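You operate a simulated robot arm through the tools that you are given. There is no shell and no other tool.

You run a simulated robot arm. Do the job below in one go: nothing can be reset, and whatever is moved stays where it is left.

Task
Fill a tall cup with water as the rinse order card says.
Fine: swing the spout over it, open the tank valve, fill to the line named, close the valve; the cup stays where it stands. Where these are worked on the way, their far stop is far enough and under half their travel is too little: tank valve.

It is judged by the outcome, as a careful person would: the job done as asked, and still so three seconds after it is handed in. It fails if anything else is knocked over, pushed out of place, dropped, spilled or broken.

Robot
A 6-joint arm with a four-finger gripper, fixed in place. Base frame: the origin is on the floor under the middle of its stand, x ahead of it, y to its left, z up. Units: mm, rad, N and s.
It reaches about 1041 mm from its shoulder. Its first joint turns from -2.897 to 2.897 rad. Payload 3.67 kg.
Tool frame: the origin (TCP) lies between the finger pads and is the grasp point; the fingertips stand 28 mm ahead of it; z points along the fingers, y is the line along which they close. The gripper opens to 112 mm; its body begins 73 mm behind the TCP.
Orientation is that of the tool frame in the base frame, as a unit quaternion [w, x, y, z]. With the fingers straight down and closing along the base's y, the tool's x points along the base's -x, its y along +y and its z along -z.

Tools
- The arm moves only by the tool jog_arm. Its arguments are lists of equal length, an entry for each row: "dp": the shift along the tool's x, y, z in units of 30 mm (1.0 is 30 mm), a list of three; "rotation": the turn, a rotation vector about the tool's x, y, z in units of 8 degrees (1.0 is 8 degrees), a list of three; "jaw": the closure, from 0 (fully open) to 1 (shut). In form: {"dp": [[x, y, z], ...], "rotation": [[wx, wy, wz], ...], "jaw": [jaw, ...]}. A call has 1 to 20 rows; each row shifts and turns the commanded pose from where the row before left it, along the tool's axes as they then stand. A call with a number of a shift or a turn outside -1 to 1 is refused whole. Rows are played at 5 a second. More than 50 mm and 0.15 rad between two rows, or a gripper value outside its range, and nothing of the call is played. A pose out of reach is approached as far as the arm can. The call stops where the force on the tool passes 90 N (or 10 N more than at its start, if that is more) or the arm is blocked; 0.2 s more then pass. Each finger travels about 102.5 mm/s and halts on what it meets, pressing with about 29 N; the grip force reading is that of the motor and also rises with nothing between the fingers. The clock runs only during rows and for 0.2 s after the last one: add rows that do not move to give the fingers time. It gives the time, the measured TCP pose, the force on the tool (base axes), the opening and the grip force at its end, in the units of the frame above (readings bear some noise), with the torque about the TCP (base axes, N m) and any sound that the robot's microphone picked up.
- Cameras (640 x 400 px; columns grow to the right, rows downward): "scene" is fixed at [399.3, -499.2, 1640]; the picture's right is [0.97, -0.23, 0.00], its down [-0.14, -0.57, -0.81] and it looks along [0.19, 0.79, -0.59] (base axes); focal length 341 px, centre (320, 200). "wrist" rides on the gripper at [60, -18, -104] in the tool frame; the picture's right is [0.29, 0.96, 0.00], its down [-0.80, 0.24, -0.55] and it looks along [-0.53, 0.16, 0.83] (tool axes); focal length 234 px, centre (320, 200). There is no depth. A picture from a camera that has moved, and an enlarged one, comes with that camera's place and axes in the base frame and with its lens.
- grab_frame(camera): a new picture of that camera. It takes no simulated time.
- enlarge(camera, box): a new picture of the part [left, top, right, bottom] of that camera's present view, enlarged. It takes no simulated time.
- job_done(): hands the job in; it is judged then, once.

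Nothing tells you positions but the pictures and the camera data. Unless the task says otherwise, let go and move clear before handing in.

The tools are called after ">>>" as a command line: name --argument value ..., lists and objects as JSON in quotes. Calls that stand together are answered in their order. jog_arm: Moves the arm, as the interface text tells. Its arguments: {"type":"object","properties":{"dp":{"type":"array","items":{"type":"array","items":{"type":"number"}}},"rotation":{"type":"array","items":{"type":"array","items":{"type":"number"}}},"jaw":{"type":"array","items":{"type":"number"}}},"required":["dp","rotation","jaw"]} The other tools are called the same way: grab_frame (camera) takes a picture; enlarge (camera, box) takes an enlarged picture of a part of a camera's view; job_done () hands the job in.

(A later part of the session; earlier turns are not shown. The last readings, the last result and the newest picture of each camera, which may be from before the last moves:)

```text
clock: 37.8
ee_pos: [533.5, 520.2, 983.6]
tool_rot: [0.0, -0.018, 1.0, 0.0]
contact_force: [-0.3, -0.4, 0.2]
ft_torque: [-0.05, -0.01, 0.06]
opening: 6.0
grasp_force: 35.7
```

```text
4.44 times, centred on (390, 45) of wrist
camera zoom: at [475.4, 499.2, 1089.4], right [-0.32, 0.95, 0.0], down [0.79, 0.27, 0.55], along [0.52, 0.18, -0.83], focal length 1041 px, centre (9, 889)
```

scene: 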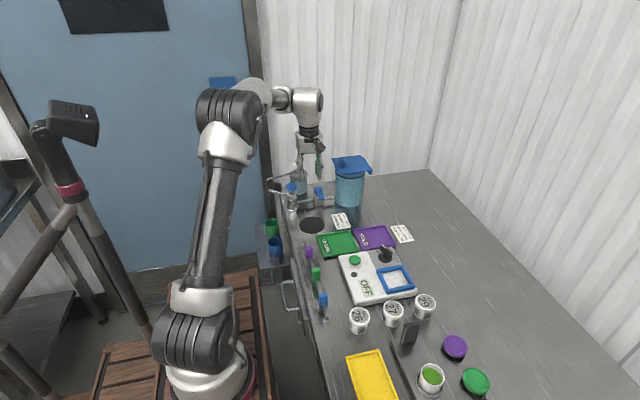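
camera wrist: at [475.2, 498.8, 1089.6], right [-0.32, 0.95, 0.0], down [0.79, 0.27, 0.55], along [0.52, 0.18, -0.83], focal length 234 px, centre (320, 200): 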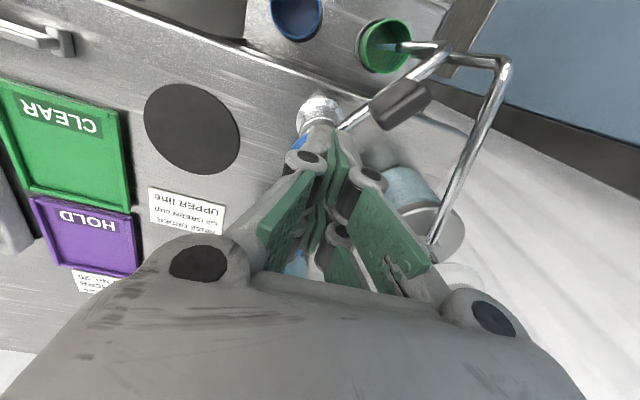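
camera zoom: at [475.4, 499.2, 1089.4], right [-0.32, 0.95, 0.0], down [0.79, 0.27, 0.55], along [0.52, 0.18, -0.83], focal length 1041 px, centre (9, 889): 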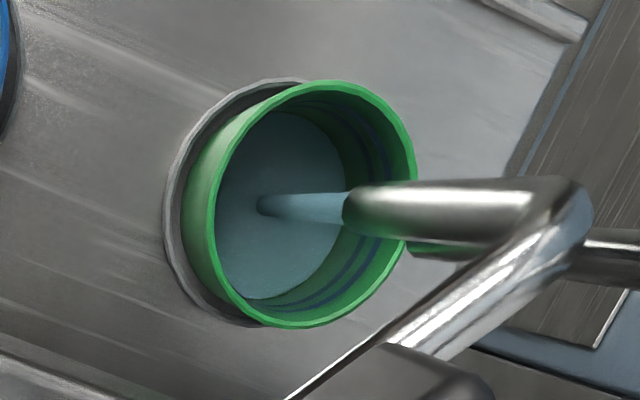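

The level rises slowly. I'll hold about 2 s more and measure again.

>>> jog_arm --dp '[[0, 0, 0], [0, 0, 0], [0, 0, 0], [0, 0, 0], [0, 0, 0], [0, 0, 0], [0, 0, 0], [0, 0, 0], [0, 0, 0]]' --rotation '[[0, 0, 0], [0, 0, 0], [0, 0, 0], [0, 0, 0], [0, 0, 0], [0, 0, 0], [0, 0, 0], [0, 0, 0], [0, 0, 0]]' --jaw '[1, 1, 1, 1, 1, 1, 1, 1, 1]'

>>> enlarge --camera "scene" --box '[270, 205, 290, 235]'

>>> enlarge --camera "wrist" --box '[340, 0, 440, 90]'

```text
clock: 39.8
ee_pos: [535.0, 520.1, 985.1]
tool_rot: [0.0, -0.018, 1.0, 0.001]
contact_force: [-0.7, -0.9, 1.7]
ft_torque: [0.05, 0.0, 0.0]
opening: 6.0
grasp_force: 35.3
```

```text
13.33 times, centred on (280, 220) of scene
camera zoom: at [399.3, -499.2, 1640.0], right [0.97, -0.23, 0.0], down [-0.14, -0.57, -0.81], along [0.19, 0.79, -0.59], focal length 4541 px, centre (853, -67)
```

zoom: 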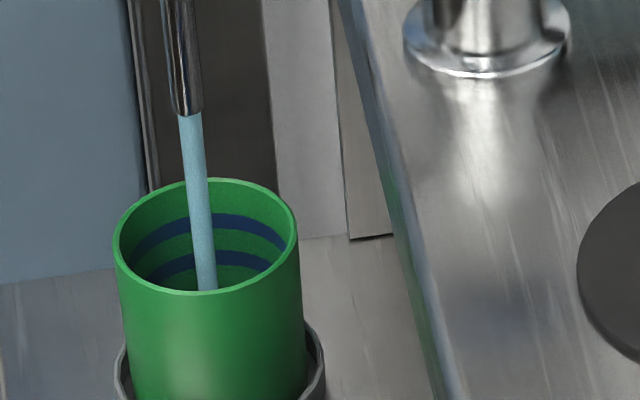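

```text
4.44 times, centred on (390, 45) of wrist
camera zoom: at [475.4, 499.2, 1089.4], right [-0.32, 0.95, 0.0], down [0.79, 0.27, 0.55], along [0.52, 0.18, -0.83], focal length 1041 px, centre (9, 889)
```

zoom: 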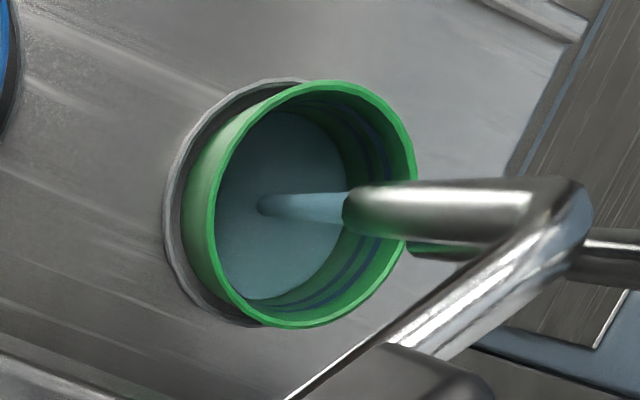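

The level seems hardly to change. I'll zoom in more tightly for a precise comparison, then hold a further 2 s.

>>> enlarge --camera "wrist" --box '[360, 10, 420, 60]'

>>> jog_arm --dp '[[0, 0, 0], [0, 0, 0], [0, 0, 0], [0, 0, 0], [0, 0, 0], [0, 0, 0], [0, 0, 0], [0, 0, 0], [0, 0, 0], [0, 0, 0]]' --rotation '[[0, 0, 0], [0, 0, 0], [0, 0, 0], [0, 0, 0], [0, 0, 0], [0, 0, 0], [0, 0, 0], [0, 0, 0], [0, 0, 0], [0, 0, 0]]' --jaw '[1, 1, 1, 1, 1, 1, 1, 1, 1, 1]'

>>> enlarge --camera "wrist" --box '[360, 10, 420, 60]'

```text
8.00 times, centred on (390, 35) of wrist
camera zoom: at [475.4, 499.2, 1089.4], right [-0.32, 0.95, 0.0], down [0.79, 0.27, 0.55], along [0.52, 0.18, -0.83], focal length 1873 px, centre (-240, 1520)
```

zoom: 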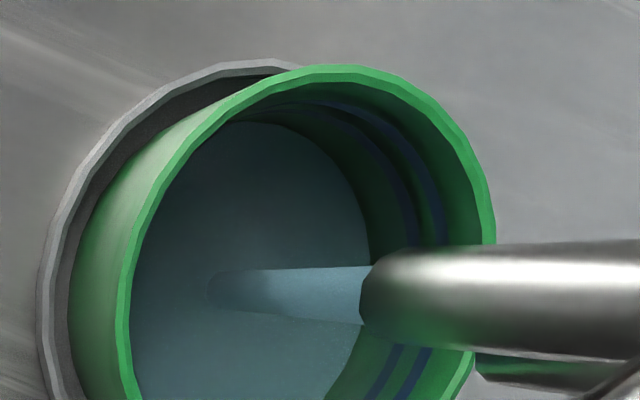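

```text
clock: 42.0
ee_pos: [534.8, 519.0, 985.1]
tool_rot: [-0.001, -0.017, 1.0, -0.001]
contact_force: [-0.5, 0.4, 0.7]
ft_torque: [0.02, -0.01, 0.01]
opening: 6.1
grasp_force: 36.2
```

```text
8.00 times, centred on (390, 35) of wrist
camera zoom: at [475.4, 499.2, 1089.4], right [-0.32, 0.95, 0.0], down [0.79, 0.27, 0.55], along [0.52, 0.18, -0.83], focal length 1873 px, centre (-240, 1520)
```

zoom: 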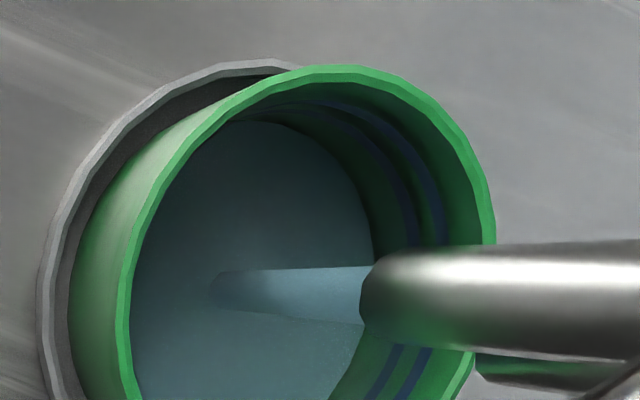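

It does rise, roughly 0.8 mm/s, so the upper line is about 35 s away. I'll hold for two longer stretches and check.

>>> jog_arm --dp '[[0, 0, 0], [0, 0, 0], [0, 0, 0], [0, 0, 0], [0, 0, 0], [0, 0, 0], [0, 0, 0], [0, 0, 0], [0, 0, 0], [0, 0, 0], [0, 0, 0], [0, 0, 0], [0, 0, 0], [0, 0, 0], [0, 0, 0], [0, 0, 0], [0, 0, 0], [0, 0, 0], [0, 0, 0], [0, 0, 0]]' --rotation '[[0, 0, 0], [0, 0, 0], [0, 0, 0], [0, 0, 0], [0, 0, 0], [0, 0, 0], [0, 0, 0], [0, 0, 0], [0, 0, 0], [0, 0, 0], [0, 0, 0], [0, 0, 0], [0, 0, 0], [0, 0, 0], [0, 0, 0], [0, 0, 0], [0, 0, 0], [0, 0, 0], [0, 0, 0], [0, 0, 0]]' --jaw '[1, 1, 1, 1, 1, 1, 1, 1, 1, 1, 1, 1, 1, 1, 1, 1, 1, 1, 1, 1]'

>>> jog_arm --dp '[[0, 0, 0], [0, 0, 0], [0, 0, 0], [0, 0, 0], [0, 0, 0], [0, 0, 0], [0, 0, 0], [0, 0, 0], [0, 0, 0], [0, 0, 0], [0, 0, 0], [0, 0, 0], [0, 0, 0], [0, 0, 0], [0, 0, 0], [0, 0, 0], [0, 0, 0], [0, 0, 0], [0, 0, 0], [0, 0, 0]]' --rotation '[[0, 0, 0], [0, 0, 0], [0, 0, 0], [0, 0, 0], [0, 0, 0], [0, 0, 0], [0, 0, 0], [0, 0, 0], [0, 0, 0], [0, 0, 0], [0, 0, 0], [0, 0, 0], [0, 0, 0], [0, 0, 0], [0, 0, 0], [0, 0, 0], [0, 0, 0], [0, 0, 0], [0, 0, 0], [0, 0, 0]]' --jaw '[1, 1, 1, 1, 1, 1, 1, 1, 1, 1, 1, 1, 1, 1, 1, 1, 1, 1, 1, 1]'

>>> enlarge --camera "wrist" --box '[360, 10, 420, 60]'

>>> enlarge --camera "scene" --box '[270, 205, 290, 235]'

```text
clock: 46.2
ee_pos: [535.4, 520.6, 985.2]
tool_rot: [0.0, -0.018, 1.0, 0.0]
contact_force: [0.5, 0.0, 0.9]
ft_torque: [0.0, 0.01, -0.04]
opening: 6.1
grasp_force: 35.6
```

```text
clock: 50.4
ee_pos: [535.3, 518.9, 983.4]
tool_rot: [0.001, -0.018, 1.0, 0.0]
contact_force: [-0.8, 0.2, 1.6]
ft_torque: [-0.02, 0.03, 0.02]
opening: 6.1
grasp_force: 35.2
```

```text
8.00 times, centred on (390, 35) of wrist
camera zoom: at [475.4, 499.2, 1089.4], right [-0.32, 0.95, 0.0], down [0.79, 0.27, 0.55], along [0.52, 0.18, -0.83], focal length 1873 px, centre (-240, 1520)
```

zoom: 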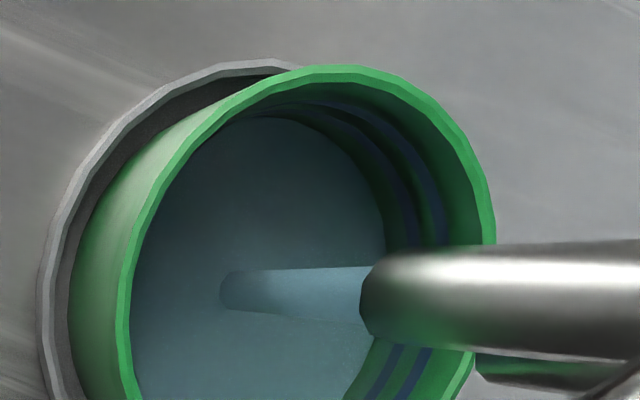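

```text
13.33 times, centred on (280, 220) of scene
camera zoom: at [399.3, -499.2, 1640.0], right [0.97, -0.23, 0.0], down [-0.14, -0.57, -0.81], along [0.19, 0.79, -0.59], focal length 4541 px, centre (853, -67)
```

zoom: 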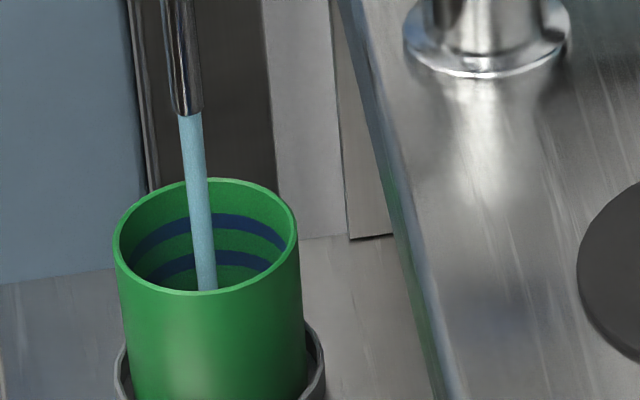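

Steady, slow filling with the stream well inside the cup. I'll hold about 12.6 s more, then check.

>>> jog_arm --dp '[[0, 0, 0], [0, 0, 0], [0, 0, 0], [0, 0, 0], [0, 0, 0], [0, 0, 0], [0, 0, 0], [0, 0, 0], [0, 0, 0], [0, 0, 0], [0, 0, 0], [0, 0, 0], [0, 0, 0], [0, 0, 0], [0, 0, 0], [0, 0, 0], [0, 0, 0], [0, 0, 0], [0, 0, 0], [0, 0, 0]]' --rotation '[[0, 0, 0], [0, 0, 0], [0, 0, 0], [0, 0, 0], [0, 0, 0], [0, 0, 0], [0, 0, 0], [0, 0, 0], [0, 0, 0], [0, 0, 0], [0, 0, 0], [0, 0, 0], [0, 0, 0], [0, 0, 0], [0, 0, 0], [0, 0, 0], [0, 0, 0], [0, 0, 0], [0, 0, 0], [0, 0, 0]]' --jaw '[1, 1, 1, 1, 1, 1, 1, 1, 1, 1, 1, 1, 1, 1, 1, 1, 1, 1, 1, 1]'

>>> jog_arm --dp '[[0, 0, 0], [0, 0, 0], [0, 0, 0], [0, 0, 0], [0, 0, 0], [0, 0, 0], [0, 0, 0], [0, 0, 0], [0, 0, 0], [0, 0, 0], [0, 0, 0], [0, 0, 0], [0, 0, 0], [0, 0, 0], [0, 0, 0], [0, 0, 0], [0, 0, 0], [0, 0, 0], [0, 0, 0], [0, 0, 0]]' --rotation '[[0, 0, 0], [0, 0, 0], [0, 0, 0], [0, 0, 0], [0, 0, 0], [0, 0, 0], [0, 0, 0], [0, 0, 0], [0, 0, 0], [0, 0, 0], [0, 0, 0], [0, 0, 0], [0, 0, 0], [0, 0, 0], [0, 0, 0], [0, 0, 0], [0, 0, 0], [0, 0, 0], [0, 0, 0], [0, 0, 0]]' --jaw '[1, 1, 1, 1, 1, 1, 1, 1, 1, 1, 1, 1, 1, 1, 1, 1, 1, 1, 1, 1]'

>>> jog_arm --dp '[[0, 0, 0], [0, 0, 0], [0, 0, 0], [0, 0, 0], [0, 0, 0], [0, 0, 0], [0, 0, 0], [0, 0, 0], [0, 0, 0], [0, 0, 0], [0, 0, 0], [0, 0, 0], [0, 0, 0], [0, 0, 0], [0, 0, 0], [0, 0, 0], [0, 0, 0], [0, 0, 0], [0, 0, 0], [0, 0, 0]]' --rotation '[[0, 0, 0], [0, 0, 0], [0, 0, 0], [0, 0, 0], [0, 0, 0], [0, 0, 0], [0, 0, 0], [0, 0, 0], [0, 0, 0], [0, 0, 0], [0, 0, 0], [0, 0, 0], [0, 0, 0], [0, 0, 0], [0, 0, 0], [0, 0, 0], [0, 0, 0], [0, 0, 0], [0, 0, 0], [0, 0, 0]]' --jaw '[1, 1, 1, 1, 1, 1, 1, 1, 1, 1, 1, 1, 1, 1, 1, 1, 1, 1, 1, 1]'

>>> enlarge --camera "wrist" --box '[360, 10, 420, 60]'

>>> enlarge --camera "scene" --box '[270, 205, 290, 235]'

```text
clock: 54.6
ee_pos: [534.8, 519.3, 984.1]
tool_rot: [0.0, -0.017, 1.0, -0.001]
contact_force: [0.1, 0.3, 0.8]
ft_torque: [-0.04, -0.02, 0.01]
opening: 5.9
grasp_force: 35.9
```

```text
clock: 58.8
ee_pos: [534.6, 519.2, 983.5]
tool_rot: [0.0, -0.017, 1.0, 0.0]
contact_force: [0.9, -0.2, 0.3]
ft_torque: [-0.02, 0.01, 0.0]
opening: 6.0
grasp_force: 35.4
```

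```text
clock: 63.0
ee_pos: [535.4, 520.3, 984.6]
tool_rot: [0.001, -0.017, 1.0, 0.001]
contact_force: [0.7, 0.2, 0.4]
ft_torque: [0.02, 0.0, 0.02]
opening: 5.9
grasp_force: 35.5
```

```text
8.00 times, centred on (390, 35) of wrist
camera zoom: at [475.4, 499.2, 1089.4], right [-0.32, 0.95, 0.0], down [0.79, 0.27, 0.55], along [0.52, 0.18, -0.83], focal length 1873 px, centre (-240, 1520)
```

zoom: 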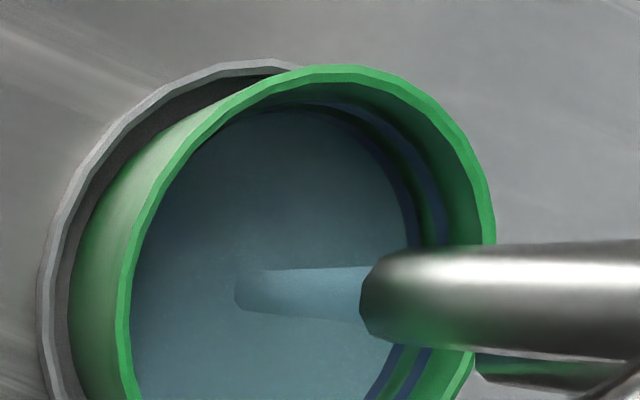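

```text
13.33 times, centred on (280, 220) of scene
camera zoom: at [399.3, -499.2, 1640.0], right [0.97, -0.23, 0.0], down [-0.14, -0.57, -0.81], along [0.19, 0.79, -0.59], focal length 4541 px, centre (853, -67)
```

zoom: 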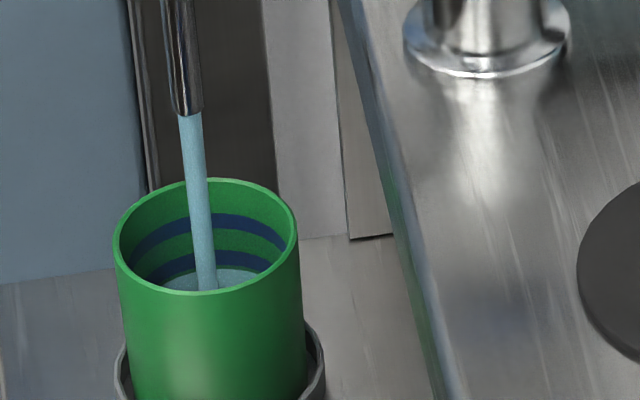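

The surface has just reached the bottom edge of the lower line; the upper line is the next one up. I'll zoom for a scale, then go on.

>>> enlarge --camera "scene" --box '[273, 215, 289, 231]'

>>> jog_arm --dp '[[0, 0, 0], [0, 0, 0], [0, 0, 0], [0, 0, 0], [0, 0, 0], [0, 0, 0], [0, 0, 0], [0, 0, 0], [0, 0, 0], [0, 0, 0], [0, 0, 0], [0, 0, 0], [0, 0, 0], [0, 0, 0], [0, 0, 0], [0, 0, 0], [0, 0, 0], [0, 0, 0], [0, 0, 0], [0, 0, 0]]' --rotation '[[0, 0, 0], [0, 0, 0], [0, 0, 0], [0, 0, 0], [0, 0, 0], [0, 0, 0], [0, 0, 0], [0, 0, 0], [0, 0, 0], [0, 0, 0], [0, 0, 0], [0, 0, 0], [0, 0, 0], [0, 0, 0], [0, 0, 0], [0, 0, 0], [0, 0, 0], [0, 0, 0], [0, 0, 0], [0, 0, 0]]' --jaw '[1, 1, 1, 1, 1, 1, 1, 1, 1, 1, 1, 1, 1, 1, 1, 1, 1, 1, 1, 1]'

>>> jog_arm --dp '[[0, 0, 0], [0, 0, 0], [0, 0, 0], [0, 0, 0], [0, 0, 0], [0, 0, 0], [0, 0, 0], [0, 0, 0], [0, 0, 0], [0, 0, 0], [0, 0, 0], [0, 0, 0], [0, 0, 0], [0, 0, 0], [0, 0, 0], [0, 0, 0], [0, 0, 0], [0, 0, 0], [0, 0, 0], [0, 0, 0]]' --rotation '[[0, 0, 0], [0, 0, 0], [0, 0, 0], [0, 0, 0], [0, 0, 0], [0, 0, 0], [0, 0, 0], [0, 0, 0], [0, 0, 0], [0, 0, 0], [0, 0, 0], [0, 0, 0], [0, 0, 0], [0, 0, 0], [0, 0, 0], [0, 0, 0], [0, 0, 0], [0, 0, 0], [0, 0, 0], [0, 0, 0]]' --jaw '[1, 1, 1, 1, 1, 1, 1, 1, 1, 1, 1, 1, 1, 1, 1, 1, 1, 1, 1, 1]'

>>> enlarge --camera "scene" --box '[273, 215, 289, 231]'

>>> enlarge --camera "wrist" --box '[360, 10, 420, 60]'

```text
16.00 times, centred on (281, 223) of scene
camera zoom: at [399.3, -499.2, 1640.0], right [0.97, -0.23, 0.0], down [-0.14, -0.57, -0.81], along [0.19, 0.79, -0.59], focal length 5450 px, centre (944, -168)
```

zoom: 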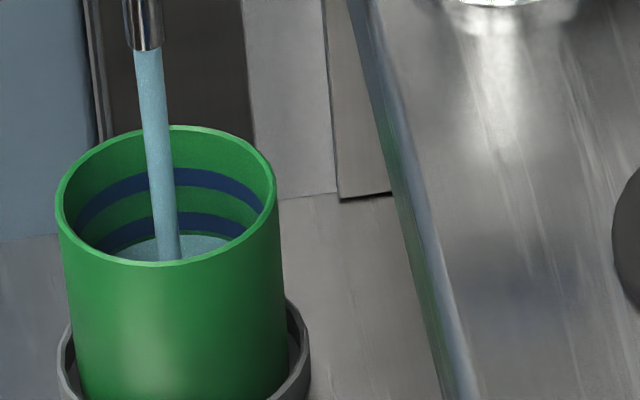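

```text
clock: 67.2
ee_pos: [535.9, 520.4, 984.6]
tool_rot: [0.0, -0.017, 1.0, 0.0]
contact_force: [-0.6, -0.5, 1.6]
ft_torque: [-0.01, -0.03, 0.04]
opening: 6.3
grasp_force: 35.6
```

```text
clock: 71.4
ee_pos: [534.9, 520.3, 984.0]
tool_rot: [0.0, -0.018, 1.0, 0.001]
contact_force: [-0.9, -0.3, 1.5]
ft_torque: [0.02, -0.01, 0.01]
opening: 6.0
grasp_force: 35.4
```

```text
16.00 times, centred on (281, 223) of scene
camera zoom: at [399.3, -499.2, 1640.0], right [0.97, -0.23, 0.0], down [-0.14, -0.57, -0.81], along [0.19, 0.79, -0.59], focal length 5450 px, centre (944, -168)
```

zoom: 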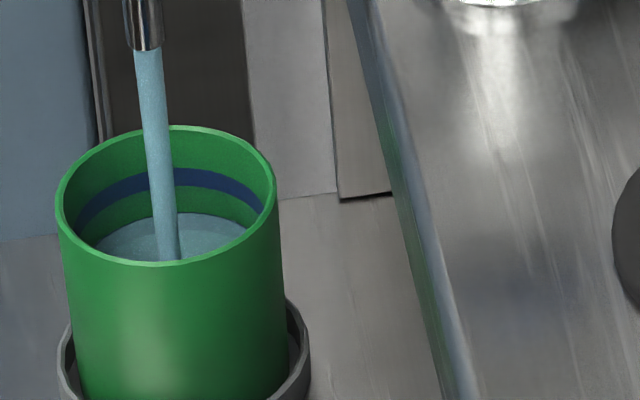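

```text
8.00 times, centred on (390, 35) of wrist
camera zoom: at [475.4, 499.2, 1089.4], right [-0.32, 0.95, 0.0], down [0.79, 0.27, 0.55], along [0.52, 0.18, -0.83], focal length 1873 px, centre (-240, 1520)
```

zoom: 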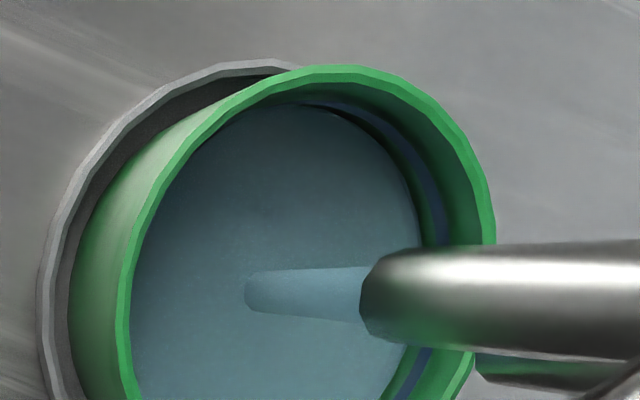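

About 2.6 px/s in this view; the upper line's centre is some 13 s away. I'll hold 8.4 s and then fine-tune.

>>> jog_arm --dp '[[0, 0, 0], [0, 0, 0], [0, 0, 0], [0, 0, 0], [0, 0, 0], [0, 0, 0], [0, 0, 0], [0, 0, 0], [0, 0, 0], [0, 0, 0], [0, 0, 0], [0, 0, 0], [0, 0, 0], [0, 0, 0], [0, 0, 0], [0, 0, 0], [0, 0, 0], [0, 0, 0], [0, 0, 0], [0, 0, 0]]' --rotation '[[0, 0, 0], [0, 0, 0], [0, 0, 0], [0, 0, 0], [0, 0, 0], [0, 0, 0], [0, 0, 0], [0, 0, 0], [0, 0, 0], [0, 0, 0], [0, 0, 0], [0, 0, 0], [0, 0, 0], [0, 0, 0], [0, 0, 0], [0, 0, 0], [0, 0, 0], [0, 0, 0], [0, 0, 0], [0, 0, 0]]' --jaw '[1, 1, 1, 1, 1, 1, 1, 1, 1, 1, 1, 1, 1, 1, 1, 1, 1, 1, 1, 1]'

>>> jog_arm --dp '[[0, 0, 0], [0, 0, 0], [0, 0, 0], [0, 0, 0], [0, 0, 0], [0, 0, 0], [0, 0, 0], [0, 0, 0], [0, 0, 0], [0, 0, 0], [0, 0, 0], [0, 0, 0], [0, 0, 0], [0, 0, 0], [0, 0, 0], [0, 0, 0], [0, 0, 0], [0, 0, 0], [0, 0, 0], [0, 0, 0]]' --rotation '[[0, 0, 0], [0, 0, 0], [0, 0, 0], [0, 0, 0], [0, 0, 0], [0, 0, 0], [0, 0, 0], [0, 0, 0], [0, 0, 0], [0, 0, 0], [0, 0, 0], [0, 0, 0], [0, 0, 0], [0, 0, 0], [0, 0, 0], [0, 0, 0], [0, 0, 0], [0, 0, 0], [0, 0, 0], [0, 0, 0]]' --jaw '[1, 1, 1, 1, 1, 1, 1, 1, 1, 1, 1, 1, 1, 1, 1, 1, 1, 1, 1, 1]'

>>> enlarge --camera "scene" --box '[273, 215, 289, 231]'

>>> enlarge --camera "wrist" --box '[360, 10, 420, 60]'

```text
clock: 75.6
ee_pos: [534.9, 521.0, 985.1]
tool_rot: [0.0, -0.017, 1.0, 0.0]
contact_force: [0.3, 0.4, 1.2]
ft_torque: [-0.03, 0.01, 0.0]
opening: 6.1
grasp_force: 35.8
```

```text
clock: 79.8
ee_pos: [535.3, 520.0, 985.7]
tool_rot: [0.0, -0.017, 1.0, 0.0]
contact_force: [-0.4, 0.2, 0.7]
ft_torque: [0.0, 0.0, 0.01]
opening: 6.0
grasp_force: 35.9
```

```text
16.00 times, centred on (281, 223) of scene
camera zoom: at [399.3, -499.2, 1640.0], right [0.97, -0.23, 0.0], down [-0.14, -0.57, -0.81], along [0.19, 0.79, -0.59], focal length 5450 px, centre (944, -168)
```

zoom: 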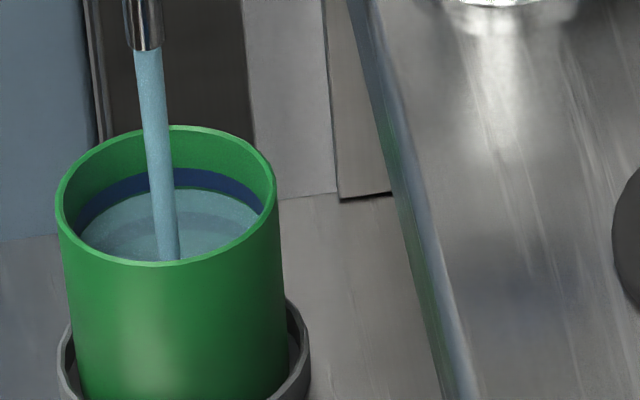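

```text
8.00 times, centred on (390, 35) of wrist
camera zoom: at [475.4, 499.2, 1089.4], right [-0.32, 0.95, 0.0], down [0.79, 0.27, 0.55], along [0.52, 0.18, -0.83], focal length 1873 px, centre (-240, 1520)
```

zoom: 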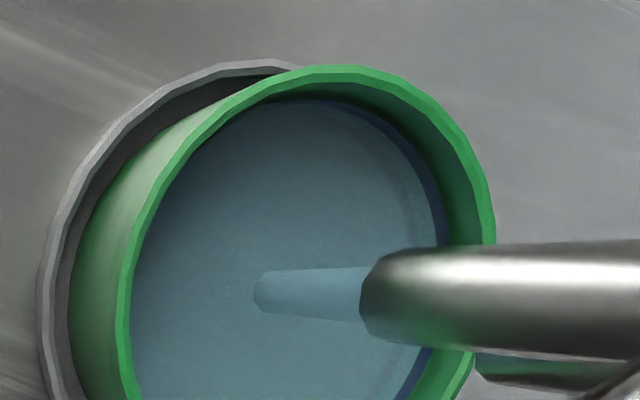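

The surface is now at the lower edge of the upper line. I'll zoom tighter to judge the last bit.

>>> enlarge --camera "scene" --box '[275, 221, 287, 230]'

>>> enlarge --camera "wrist" --box '[395, 15, 420, 40]'

```text
16.00 times, centred on (281, 226) of scene
camera zoom: at [399.3, -499.2, 1640.0], right [0.97, -0.23, 0.0], down [-0.14, -0.57, -0.81], along [0.19, 0.79, -0.59], focal length 5450 px, centre (944, -208)
```

zoom: 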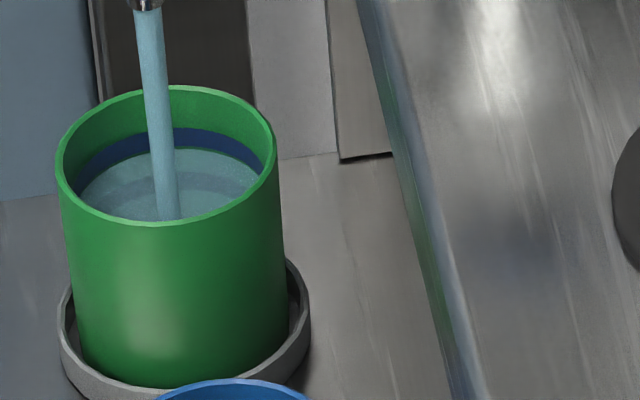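

```text
16.00 times, centred on (408, 28) of wrist
camera zoom: at [475.4, 499.2, 1089.4], right [-0.32, 0.95, 0.0], down [0.79, 0.27, 0.55], along [0.52, 0.18, -0.83], focal length 3747 px, centre (-1080, 2960)
```

zoom: 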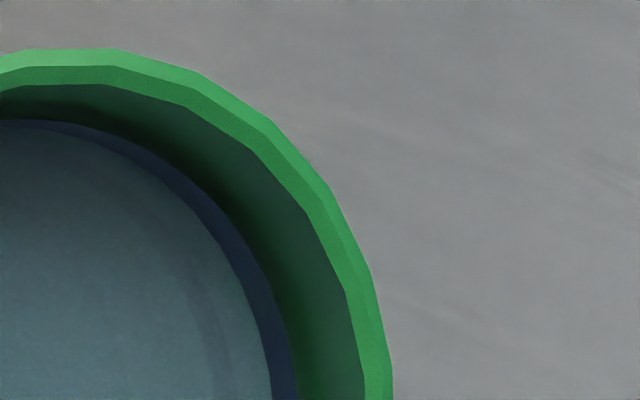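

The whole upper band still shows, with the water at its lower edge. I'll hold 2.6 s more to bring it into the band and check.

>>> jog_arm --dp '[[0, 0, 0], [0, 0, 0], [0, 0, 0], [0, 0, 0], [0, 0, 0], [0, 0, 0], [0, 0, 0], [0, 0, 0], [0, 0, 0], [0, 0, 0], [0, 0, 0], [0, 0, 0]]' --rotation '[[0, 0, 0], [0, 0, 0], [0, 0, 0], [0, 0, 0], [0, 0, 0], [0, 0, 0], [0, 0, 0], [0, 0, 0], [0, 0, 0], [0, 0, 0], [0, 0, 0], [0, 0, 0]]' --jaw '[1, 1, 1, 1, 1, 1, 1, 1, 1, 1, 1, 1]'

>>> enlarge --camera "scene" --box '[273, 215, 289, 231]'

>>> enlarge --camera "wrist" --box '[395, 15, 420, 40]'

```text
clock: 82.4
ee_pos: [535.6, 519.0, 984.9]
tool_rot: [0.001, -0.017, 1.0, 0.001]
contact_force: [0.3, 0.1, 1.0]
ft_torque: [0.0, 0.0, 0.02]
opening: 6.0
grasp_force: 35.9
```

```text
16.00 times, centred on (281, 223) of scene
camera zoom: at [399.3, -499.2, 1640.0], right [0.97, -0.23, 0.0], down [-0.14, -0.57, -0.81], along [0.19, 0.79, -0.59], focal length 5450 px, centre (944, -168)
```

zoom: 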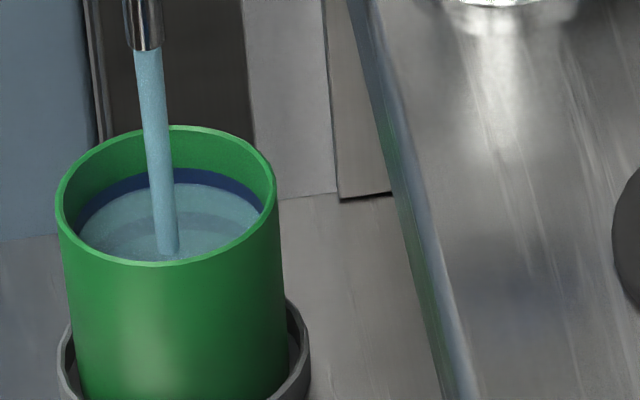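

```text
16.00 times, centred on (408, 28) of wrist
camera zoom: at [475.4, 499.2, 1089.4], right [-0.32, 0.95, 0.0], down [0.79, 0.27, 0.55], along [0.52, 0.18, -0.83], focal length 3747 px, centre (-1080, 2960)
```

zoom: 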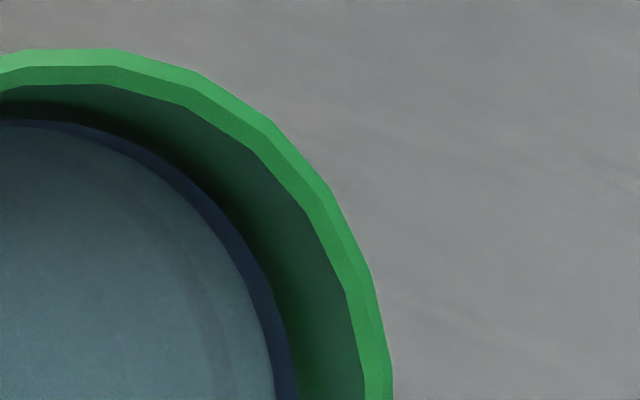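

Water is about a quarter up the band; just over a second more brings it to mid-line. I'll hold 1.4 s and release in the same call by lifting.

>>> jog_arm --dp '[[0, 0, 0], [0, 0, 0], [0, 0, 0], [0, 0, 0], [0, 0, 0], [0, 0, 0], [0, 0, 0], [0, 0, -0.5], [0, 0, -1]]' --rotation '[[0, 0, 0], [0, 0, 0], [0, 0, 0], [0, 0, 0], [0, 0, 0], [0, 0, 0], [0, 0, 0], [0, 0, 0], [0, 0, 0]]' --jaw '[1, 1, 1, 1, 1, 1, 1, 1, 1]'

>>> enlarge --camera "scene" --box '[273, 215, 289, 231]'

>>> grab_frame --camera "wrist"

```text
clock: 84.4
ee_pos: [534.2, 520.1, 1028.8]
tool_rot: [0.0, -0.017, 1.0, 0.0]
contact_force: [-0.6, -0.2, -0.2]
ft_torque: [0.0, -0.01, 0.02]
opening: 0.1
grasp_force: 35.6
```

```text
16.00 times, centred on (281, 223) of scene
camera zoom: at [399.3, -499.2, 1640.0], right [0.97, -0.23, 0.0], down [-0.14, -0.57, -0.81], along [0.19, 0.79, -0.59], focal length 5450 px, centre (944, -168)
```

zoom: 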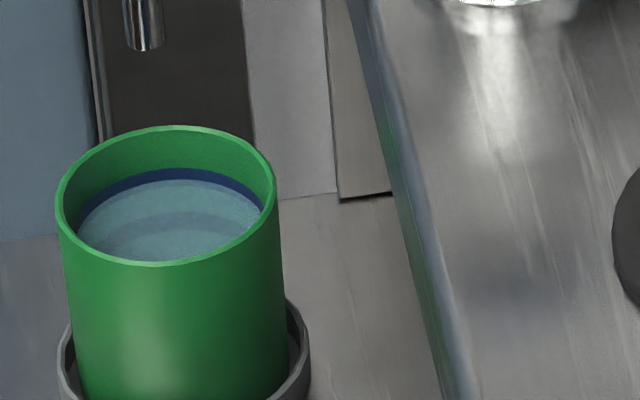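

```text
taken
camera wrist: at [474.8, 498.9, 1134.7], right [-0.32, 0.95, 0.0], down [0.79, 0.27, 0.55], along [0.52, 0.18, -0.83], focal length 234 px, centre (320, 200)
```

wrist: 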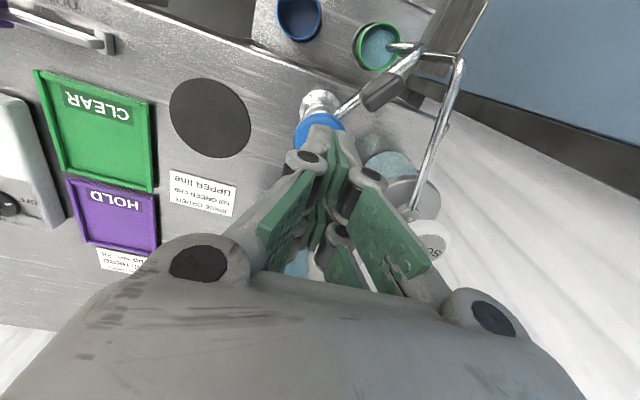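

The water stopped on release and stands within the upper line's band. Next I'll shut the tank valve, so I'll move above the +y side of the lever, between it and the soap bottle, and check clearances.

>>> jog_arm --dp '[[0, 0, -0.8], [-0.64, 0.3, 0], [-0.64, 0.3, 0], [-0.64, 0.3, 0], [0, 0, 0]]' --rotation '[[0, 0, -0.24], [0, 0, 0], [0, 0, 0], [0, 0, 0], [0, 0, 0]]' --jaw '[1, 1, 1, 1, 1]'

>>> grab_frame --camera "wrist"

>>> enlarge --camera "scene" --box '[270, 140, 360, 220]'

```text
clock: 85.6
ee_pos: [589.9, 549.3, 1053.6]
tool_rot: [-0.001, -0.034, 0.999, 0.0]
contact_force: [0.5, 0.4, 0.3]
ft_torque: [0.05, 0.02, 0.02]
opening: 0.1
grasp_force: 35.8
```

```text
taken
camera wrist: at [531.5, 527.3, 1158.7], right [-0.35, 0.94, 0.0], down [0.78, 0.29, 0.55], along [0.52, 0.2, -0.83], focal length 234 px, centre (320, 200)
```

wrist: 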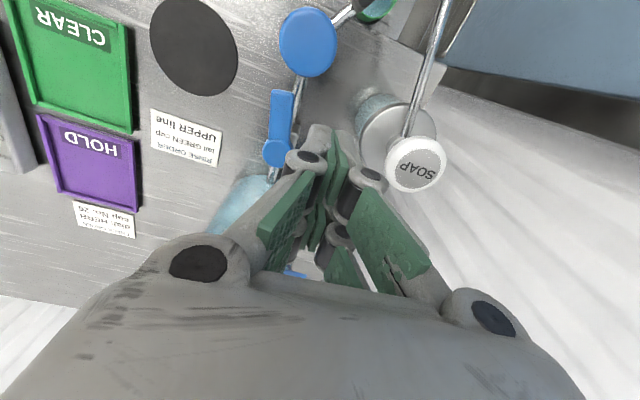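

```text
5.00 times, centred on (315, 180) of scene
camera zoom: at [399.3, -499.2, 1640.0], right [0.97, -0.23, 0.0], down [-0.14, -0.57, -0.81], along [0.19, 0.79, -0.59], focal length 1703 px, centre (345, 300)
```

zoom: 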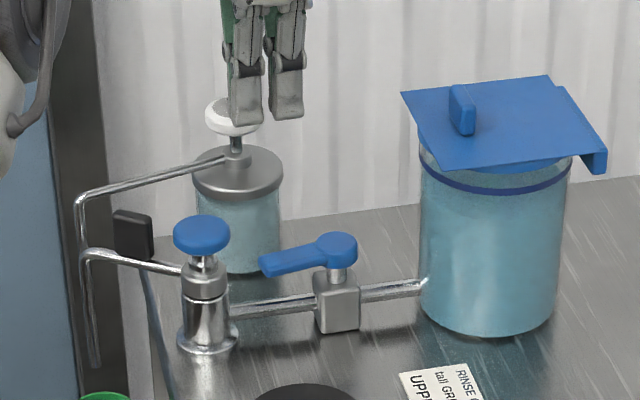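

The lever is at about 79° open; the fingers have about 14 mm to the soap lid and 8 mm to the knob. I'll straighten the yaw and descend beside the lever.

>>> jog_arm --dp '[[0, 0, 0], [0, 0, 0.88], [0, 0, 0.88], [0, 0, 0]]' --rotation '[[0, 0, 0.49], [0, 0, 0], [0, 0, 0], [0, 0, 0]]' --jaw '[1, 1, 1, 1]'

>>> grab_frame --camera "wrist"

>>> enlarge --camera "scene" --box '[270, 140, 360, 220]'

```text
clock: 86.6
ee_pos: [589.6, 549.9, 999.6]
tool_rot: [0.0, 0.0, 1.0, 0.0]
contact_force: [0.2, 0.0, -0.4]
ft_torque: [-0.03, -0.01, -0.02]
opening: 0.0
grasp_force: 35.8
```

```text
taken
camera wrist: at [529.8, 531.2, 1104.9], right [-0.29, 0.96, 0.0], down [0.8, 0.24, 0.55], along [0.53, 0.16, -0.83], focal length 234 px, centre (320, 200)
```

wrist: 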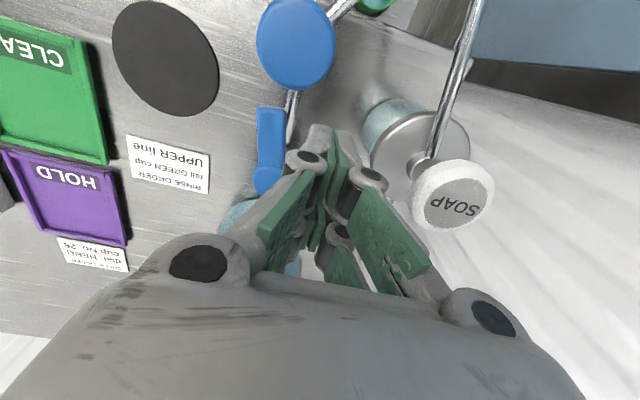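

```text
5.00 times, centred on (315, 180) of scene
camera zoom: at [399.3, -499.2, 1640.0], right [0.97, -0.23, 0.0], down [-0.14, -0.57, -0.81], along [0.19, 0.79, -0.59], focal length 1703 px, centre (345, 300)
```

zoom: 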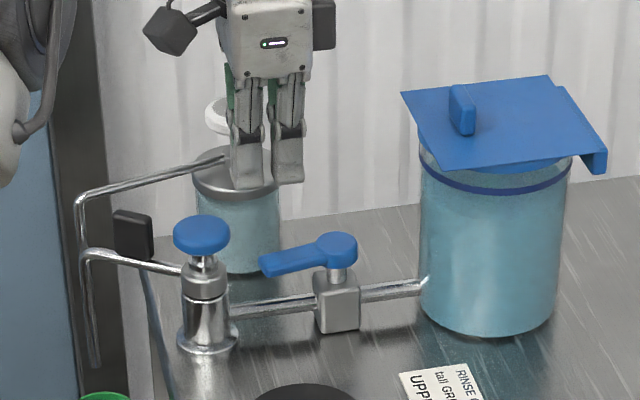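

Clear on both sides. I'll lower the rest to lever height.

>>> jog_arm --dp '[[0, 0, 0.86], [0, 0, 0.86], [0, 0, 0]]' --rotation '[[0, 0, 0], [0, 0, 0], [0, 0, 0]]' --jaw '[1, 1, 1]'

>>> grab_frame --camera "wrist"

>>> enlarge --camera "scene" --box '[280, 160, 340, 210]'

```text
clock: 87.4
ee_pos: [589.1, 549.5, 948.7]
tool_rot: [0.0, 0.0, 1.0, 0.0]
contact_force: [-0.5, 0.6, 0.7]
ft_torque: [0.0, 0.01, 0.01]
opening: 0.0
grasp_force: 35.7
```

```text
taken
camera wrist: at [529.8, 531.6, 1053.7], right [-0.29, 0.96, 0.0], down [0.8, 0.24, 0.55], along [0.53, 0.16, -0.83], focal length 234 px, centre (320, 200)
```

wrist: 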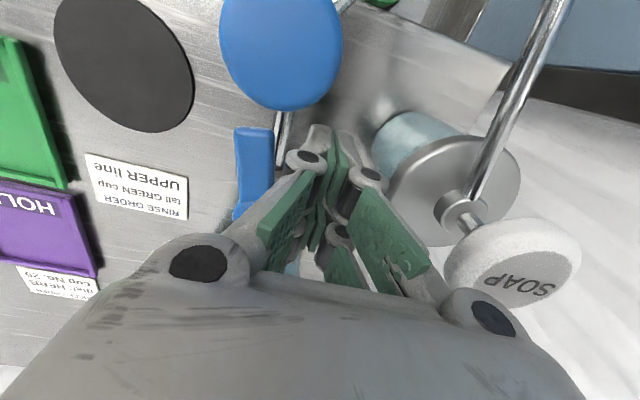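

```text
8.00 times, centred on (310, 185) of scene
camera zoom: at [399.3, -499.2, 1640.0], right [0.97, -0.23, 0.0], down [-0.14, -0.57, -0.81], along [0.19, 0.79, -0.59], focal length 2725 px, centre (400, 320)
```

zoom: 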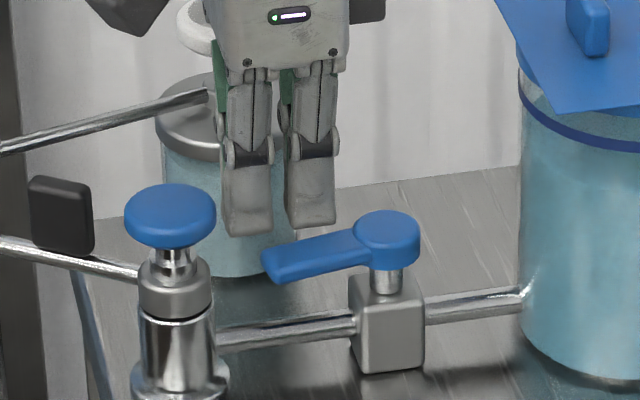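

Fingers stand just behind the lever on its +y side. I'll push in -y in small steps to swing it back.

>>> jog_arm --dp '[[0, -0.25, 0], [0, -0.25, 0]]' --rotation '[[0, 0, 0], [0, 0, 0]]' --jaw '[1, 1]'

>>> enlarge --camera "scene" --box '[280, 160, 340, 210]'

>>> grab_frame --camera "wrist"

```text
clock: 88.0
ee_pos: [590.0, 535.2, 949.7]
tool_rot: [0.0, -0.001, 1.0, 0.001]
contact_force: [-4.6, 6.4, 2.9]
ft_torque: [0.1, 0.04, 0.05]
opening: 0.2
grasp_force: 35.9
```

```text
8.00 times, centred on (310, 185) of scene
camera zoom: at [399.3, -499.2, 1640.0], right [0.97, -0.23, 0.0], down [-0.14, -0.57, -0.81], along [0.19, 0.79, -0.59], focal length 2725 px, centre (400, 320)
```

zoom: 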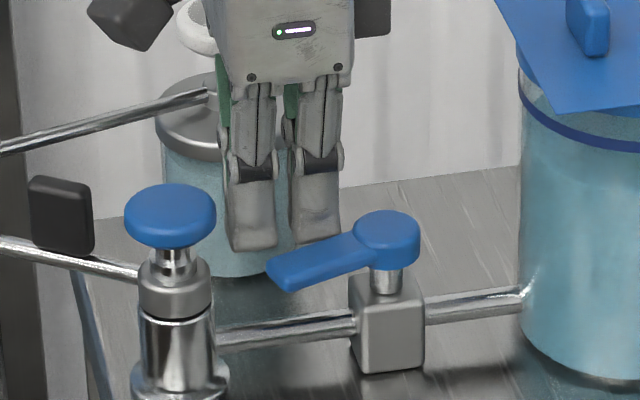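

```text
taken
camera wrist: at [528.9, 517.5, 1054.4], right [-0.29, 0.96, 0.0], down [0.8, 0.24, 0.55], along [0.53, 0.16, -0.83], focal length 234 px, centre (320, 200)
```

wrist: 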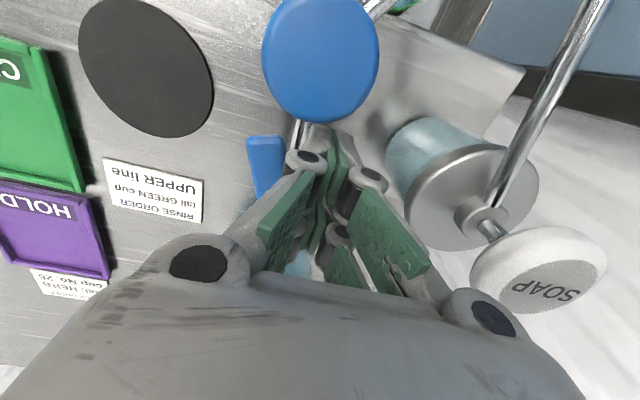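

The lever is moving back. I'll continue in -y, shading 2 mm away from the hub, and check.

>>> jog_arm --dp '[[0.07, -0.2, 0], [0, -0.2, 0], [0, -0.2, 0]]' --rotation '[[0, 0, 0], [0, 0, 0], [0, 0, 0]]' --jaw '[1, 1, 1]'

>>> enlarge --camera "scene" --box '[280, 160, 340, 210]'

>>> grab_frame --camera "wrist"

```text
clock: 88.8
ee_pos: [589.5, 516.9, 949.3]
tool_rot: [-0.001, -0.001, 1.0, -0.001]
contact_force: [-2.5, 2.6, 0.3]
ft_torque: [0.05, 0.05, 0.06]
opening: 0.0
grasp_force: 35.9
```

```text
8.00 times, centred on (310, 185) of scene
camera zoom: at [399.3, -499.2, 1640.0], right [0.97, -0.23, 0.0], down [-0.14, -0.57, -0.81], along [0.19, 0.79, -0.59], focal length 2725 px, centre (400, 320)
```

zoom: 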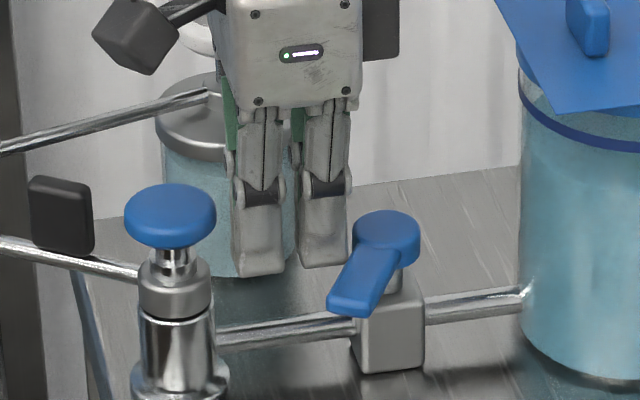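

```text
taken
camera wrist: at [528.2, 498.3, 1054.0], right [-0.29, 0.96, 0.0], down [0.8, 0.24, 0.55], along [0.53, 0.16, -0.83], focal length 234 px, centre (320, 200)
```

wrist: 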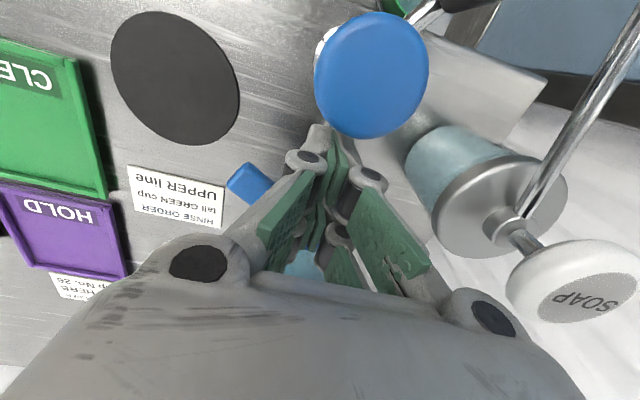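

The lever is most of the way back (about 26° left). I'll continue in -y to clear the hub, then push +x to the closed stop.

>>> jog_arm --dp '[[0, -0.25, 0], [0, -0.25, 0], [0, -0.25, 0], [0, -0.25, 0], [0, -0.1, 0]]' --rotation '[[0, 0, 0], [0, 0, 0], [0, 0, 0], [0, 0, 0], [0, 0, 0]]' --jaw '[1, 1, 1, 1, 1]'

>>> jog_arm --dp '[[-0.1, 0, 0], [-0.1, 0, 0]]' --rotation '[[0, 0, 0], [0, 0, 0]]' --jaw '[1, 1]'

>>> enlarge --camera "scene" --box '[280, 160, 340, 210]'

>>> grab_frame --camera "wrist"

```text
clock: 90.0
ee_pos: [587.4, 483.7, 948.8]
tool_rot: [0.0, 0.0, 1.0, 0.0]
contact_force: [-1.8, 0.7, 0.0]
ft_torque: [0.04, 0.0, -0.03]
opening: 0.0
grasp_force: 35.5
```

```text
clock: 90.6
ee_pos: [594.3, 483.6, 948.3]
tool_rot: [0.0, 0.0, 1.0, 0.0]
contact_force: [-3.3, -0.7, 0.1]
ft_torque: [-0.04, 0.08, -0.07]
opening: 0.0
grasp_force: 36.2
```

```text
8.00 times, centred on (310, 185) of scene
camera zoom: at [399.3, -499.2, 1640.0], right [0.97, -0.23, 0.0], down [-0.14, -0.57, -0.81], along [0.19, 0.79, -0.59], focal length 2725 px, centre (400, 320)
```

zoom: 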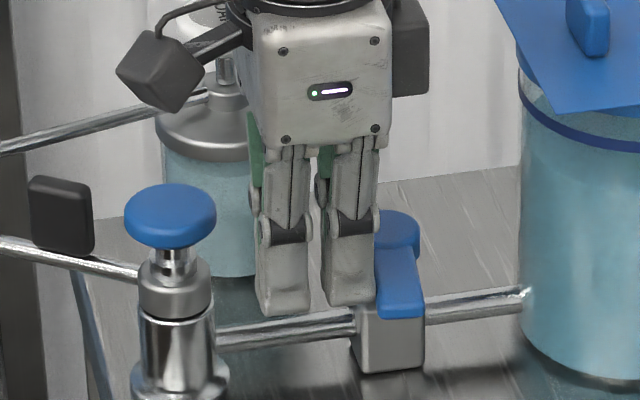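

```text
taken
camera wrist: at [533.5, 465.6, 1054.2], right [-0.29, 0.96, 0.0], down [0.8, 0.24, 0.55], along [0.53, 0.16, -0.83], focal length 234 px, centre (320, 200)
```

wrist: 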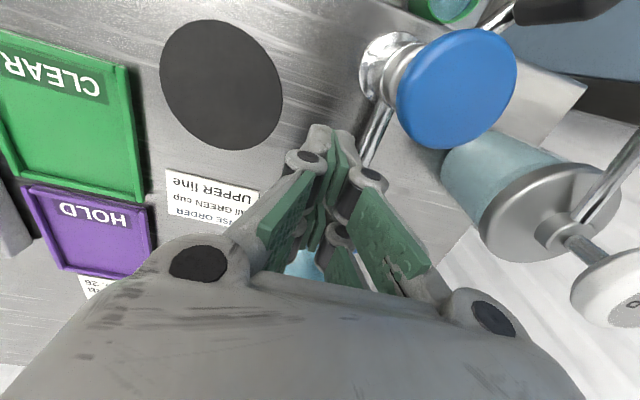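

Nearly closed (about 6° left). I'll press +x in small steps until the stop is felt.

>>> jog_arm --dp '[[-0.07, 0, 0], [-0.07, 0, 0]]' --rotation '[[0, 0, 0], [0, 0, 0]]' --jaw '[1, 1]'

>>> jog_arm --dp '[[-0.05, 0, 0], [0, 0, 0]]' --rotation '[[0, 0, 0], [0, 0, 0]]' --jaw '[1, 1]'

>>> enlarge --camera "scene" --box '[280, 160, 340, 210]'

```text
clock: 91.2
ee_pos: [598.3, 483.7, 948.9]
tool_rot: [0.0, 0.0, 1.0, 0.0]
contact_force: [-2.6, -1.1, 0.8]
ft_torque: [-0.04, 0.04, -0.04]
opening: 0.0
grasp_force: 35.5
```

```text
clock: 91.8
ee_pos: [598.8, 482.4, 948.7]
tool_rot: [0.0, -0.001, 1.0, 0.0]
contact_force: [-10.7, -2.9, 1.2]
ft_torque: [-0.16, 0.21, -0.06]
opening: 6.0
grasp_force: 35.4
```

```text
8.00 times, centred on (310, 185) of scene
camera zoom: at [399.3, -499.2, 1640.0], right [0.97, -0.23, 0.0], down [-0.14, -0.57, -0.81], along [0.19, 0.79, -0.59], focal length 2725 px, centre (400, 320)
```

zoom: 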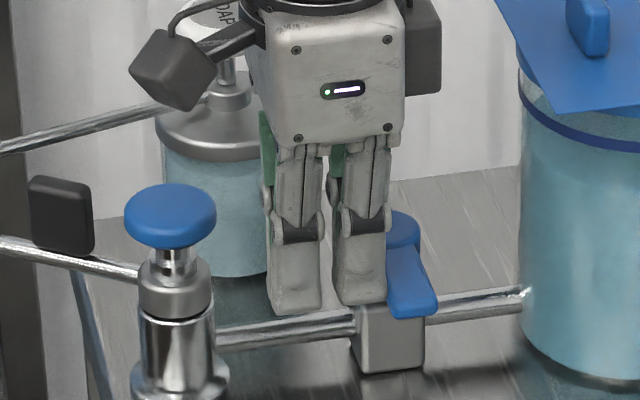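

The lever is back at its original place and against the stop (10.7 N). I'll back off, rise clear, and check everything.

>>> jog_arm --dp '[[0.3, 0, 0], [0.2, 0, 0], [0, 0, -1], [0, 0, -1], [0, 0, -1], [0, 0, -1], [0, -0.8, -0.8], [0, -0.8, -0.5], [0, 0, 0]]' --rotation '[[0, 0, 0], [0, 0, 0], [0, 0, 0], [0, 0, 0], [0, 0, 0], [0, 0, 0], [0, 0, 0], [0, 0, 0], [0, 0, 0]]' --jaw '[1, 1, 1, 1, 1, 1, 1, 1, 1]'

>>> enlarge --camera "scene" --box '[250, 140, 370, 250]'

>>> enlarge --camera "scene" --box '[273, 215, 289, 231]'

>>> grab_frame --camera "wrist"

>>> grab_frame --camera "scene"

```text
clock: 93.8
ee_pos: [585.8, 435.8, 1107.6]
tool_rot: [0.001, 0.0, 1.0, 0.0]
contact_force: [-0.2, 1.2, 0.0]
ft_torque: [0.0, 0.02, 0.0]
opening: 0.0
grasp_force: 35.7
```

```text
3.64 times, centred on (310, 195) of scene
camera zoom: at [399.3, -499.2, 1640.0], right [0.97, -0.23, 0.0], down [-0.14, -0.57, -0.81], along [0.19, 0.79, -0.59], focal length 1238 px, centre (356, 218)
```

zoom: 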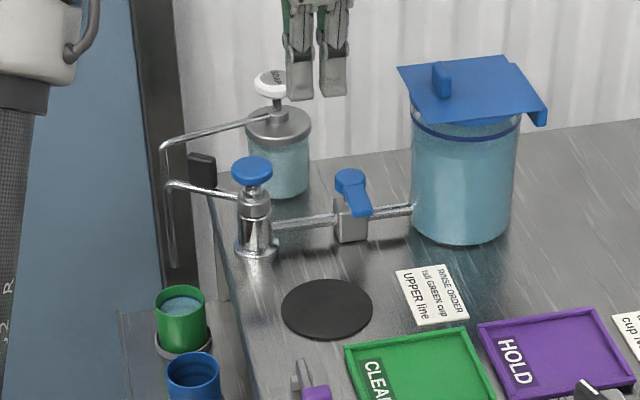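

```text
16.00 times, centred on (281, 223) of scene
camera zoom: at [399.3, -499.2, 1640.0], right [0.97, -0.23, 0.0], down [-0.14, -0.57, -0.81], along [0.19, 0.79, -0.59], focal length 5450 px, centre (944, -168)
```

zoom: 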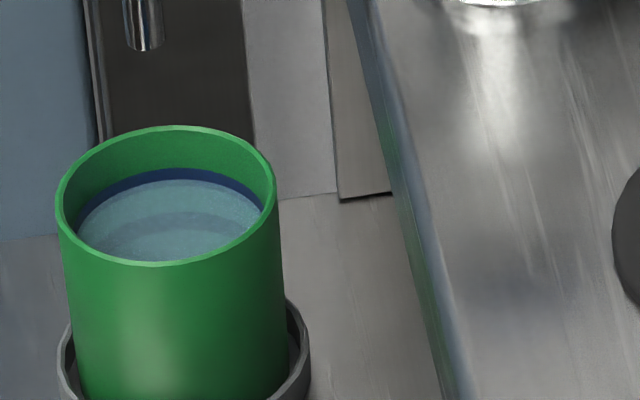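

```text
taken
camera wrist: at [525.1, 417.8, 1213.3], right [-0.29, 0.96, 0.0], down [0.8, 0.24, 0.55], along [0.53, 0.16, -0.83], focal length 234 px, centre (320, 200)
```

wrist: 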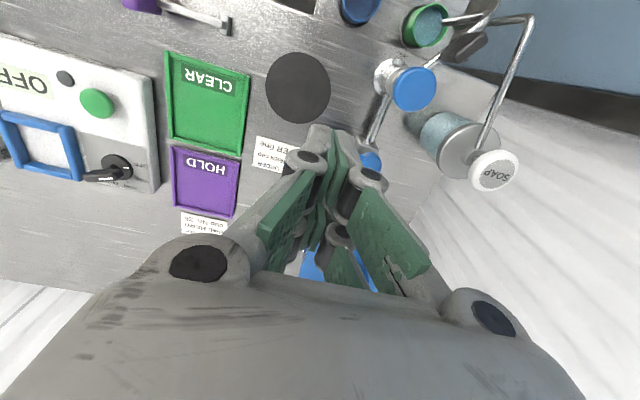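

```text
taken
```

scene: 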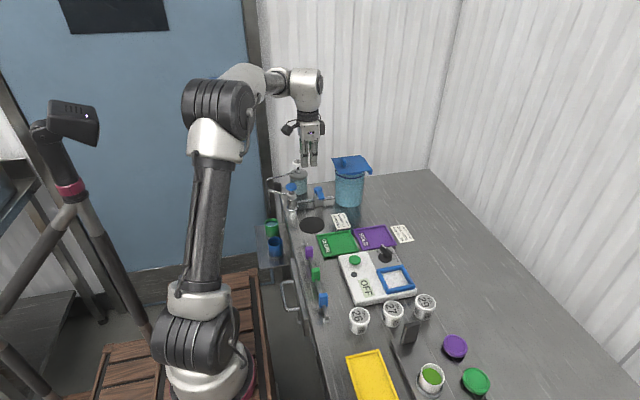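

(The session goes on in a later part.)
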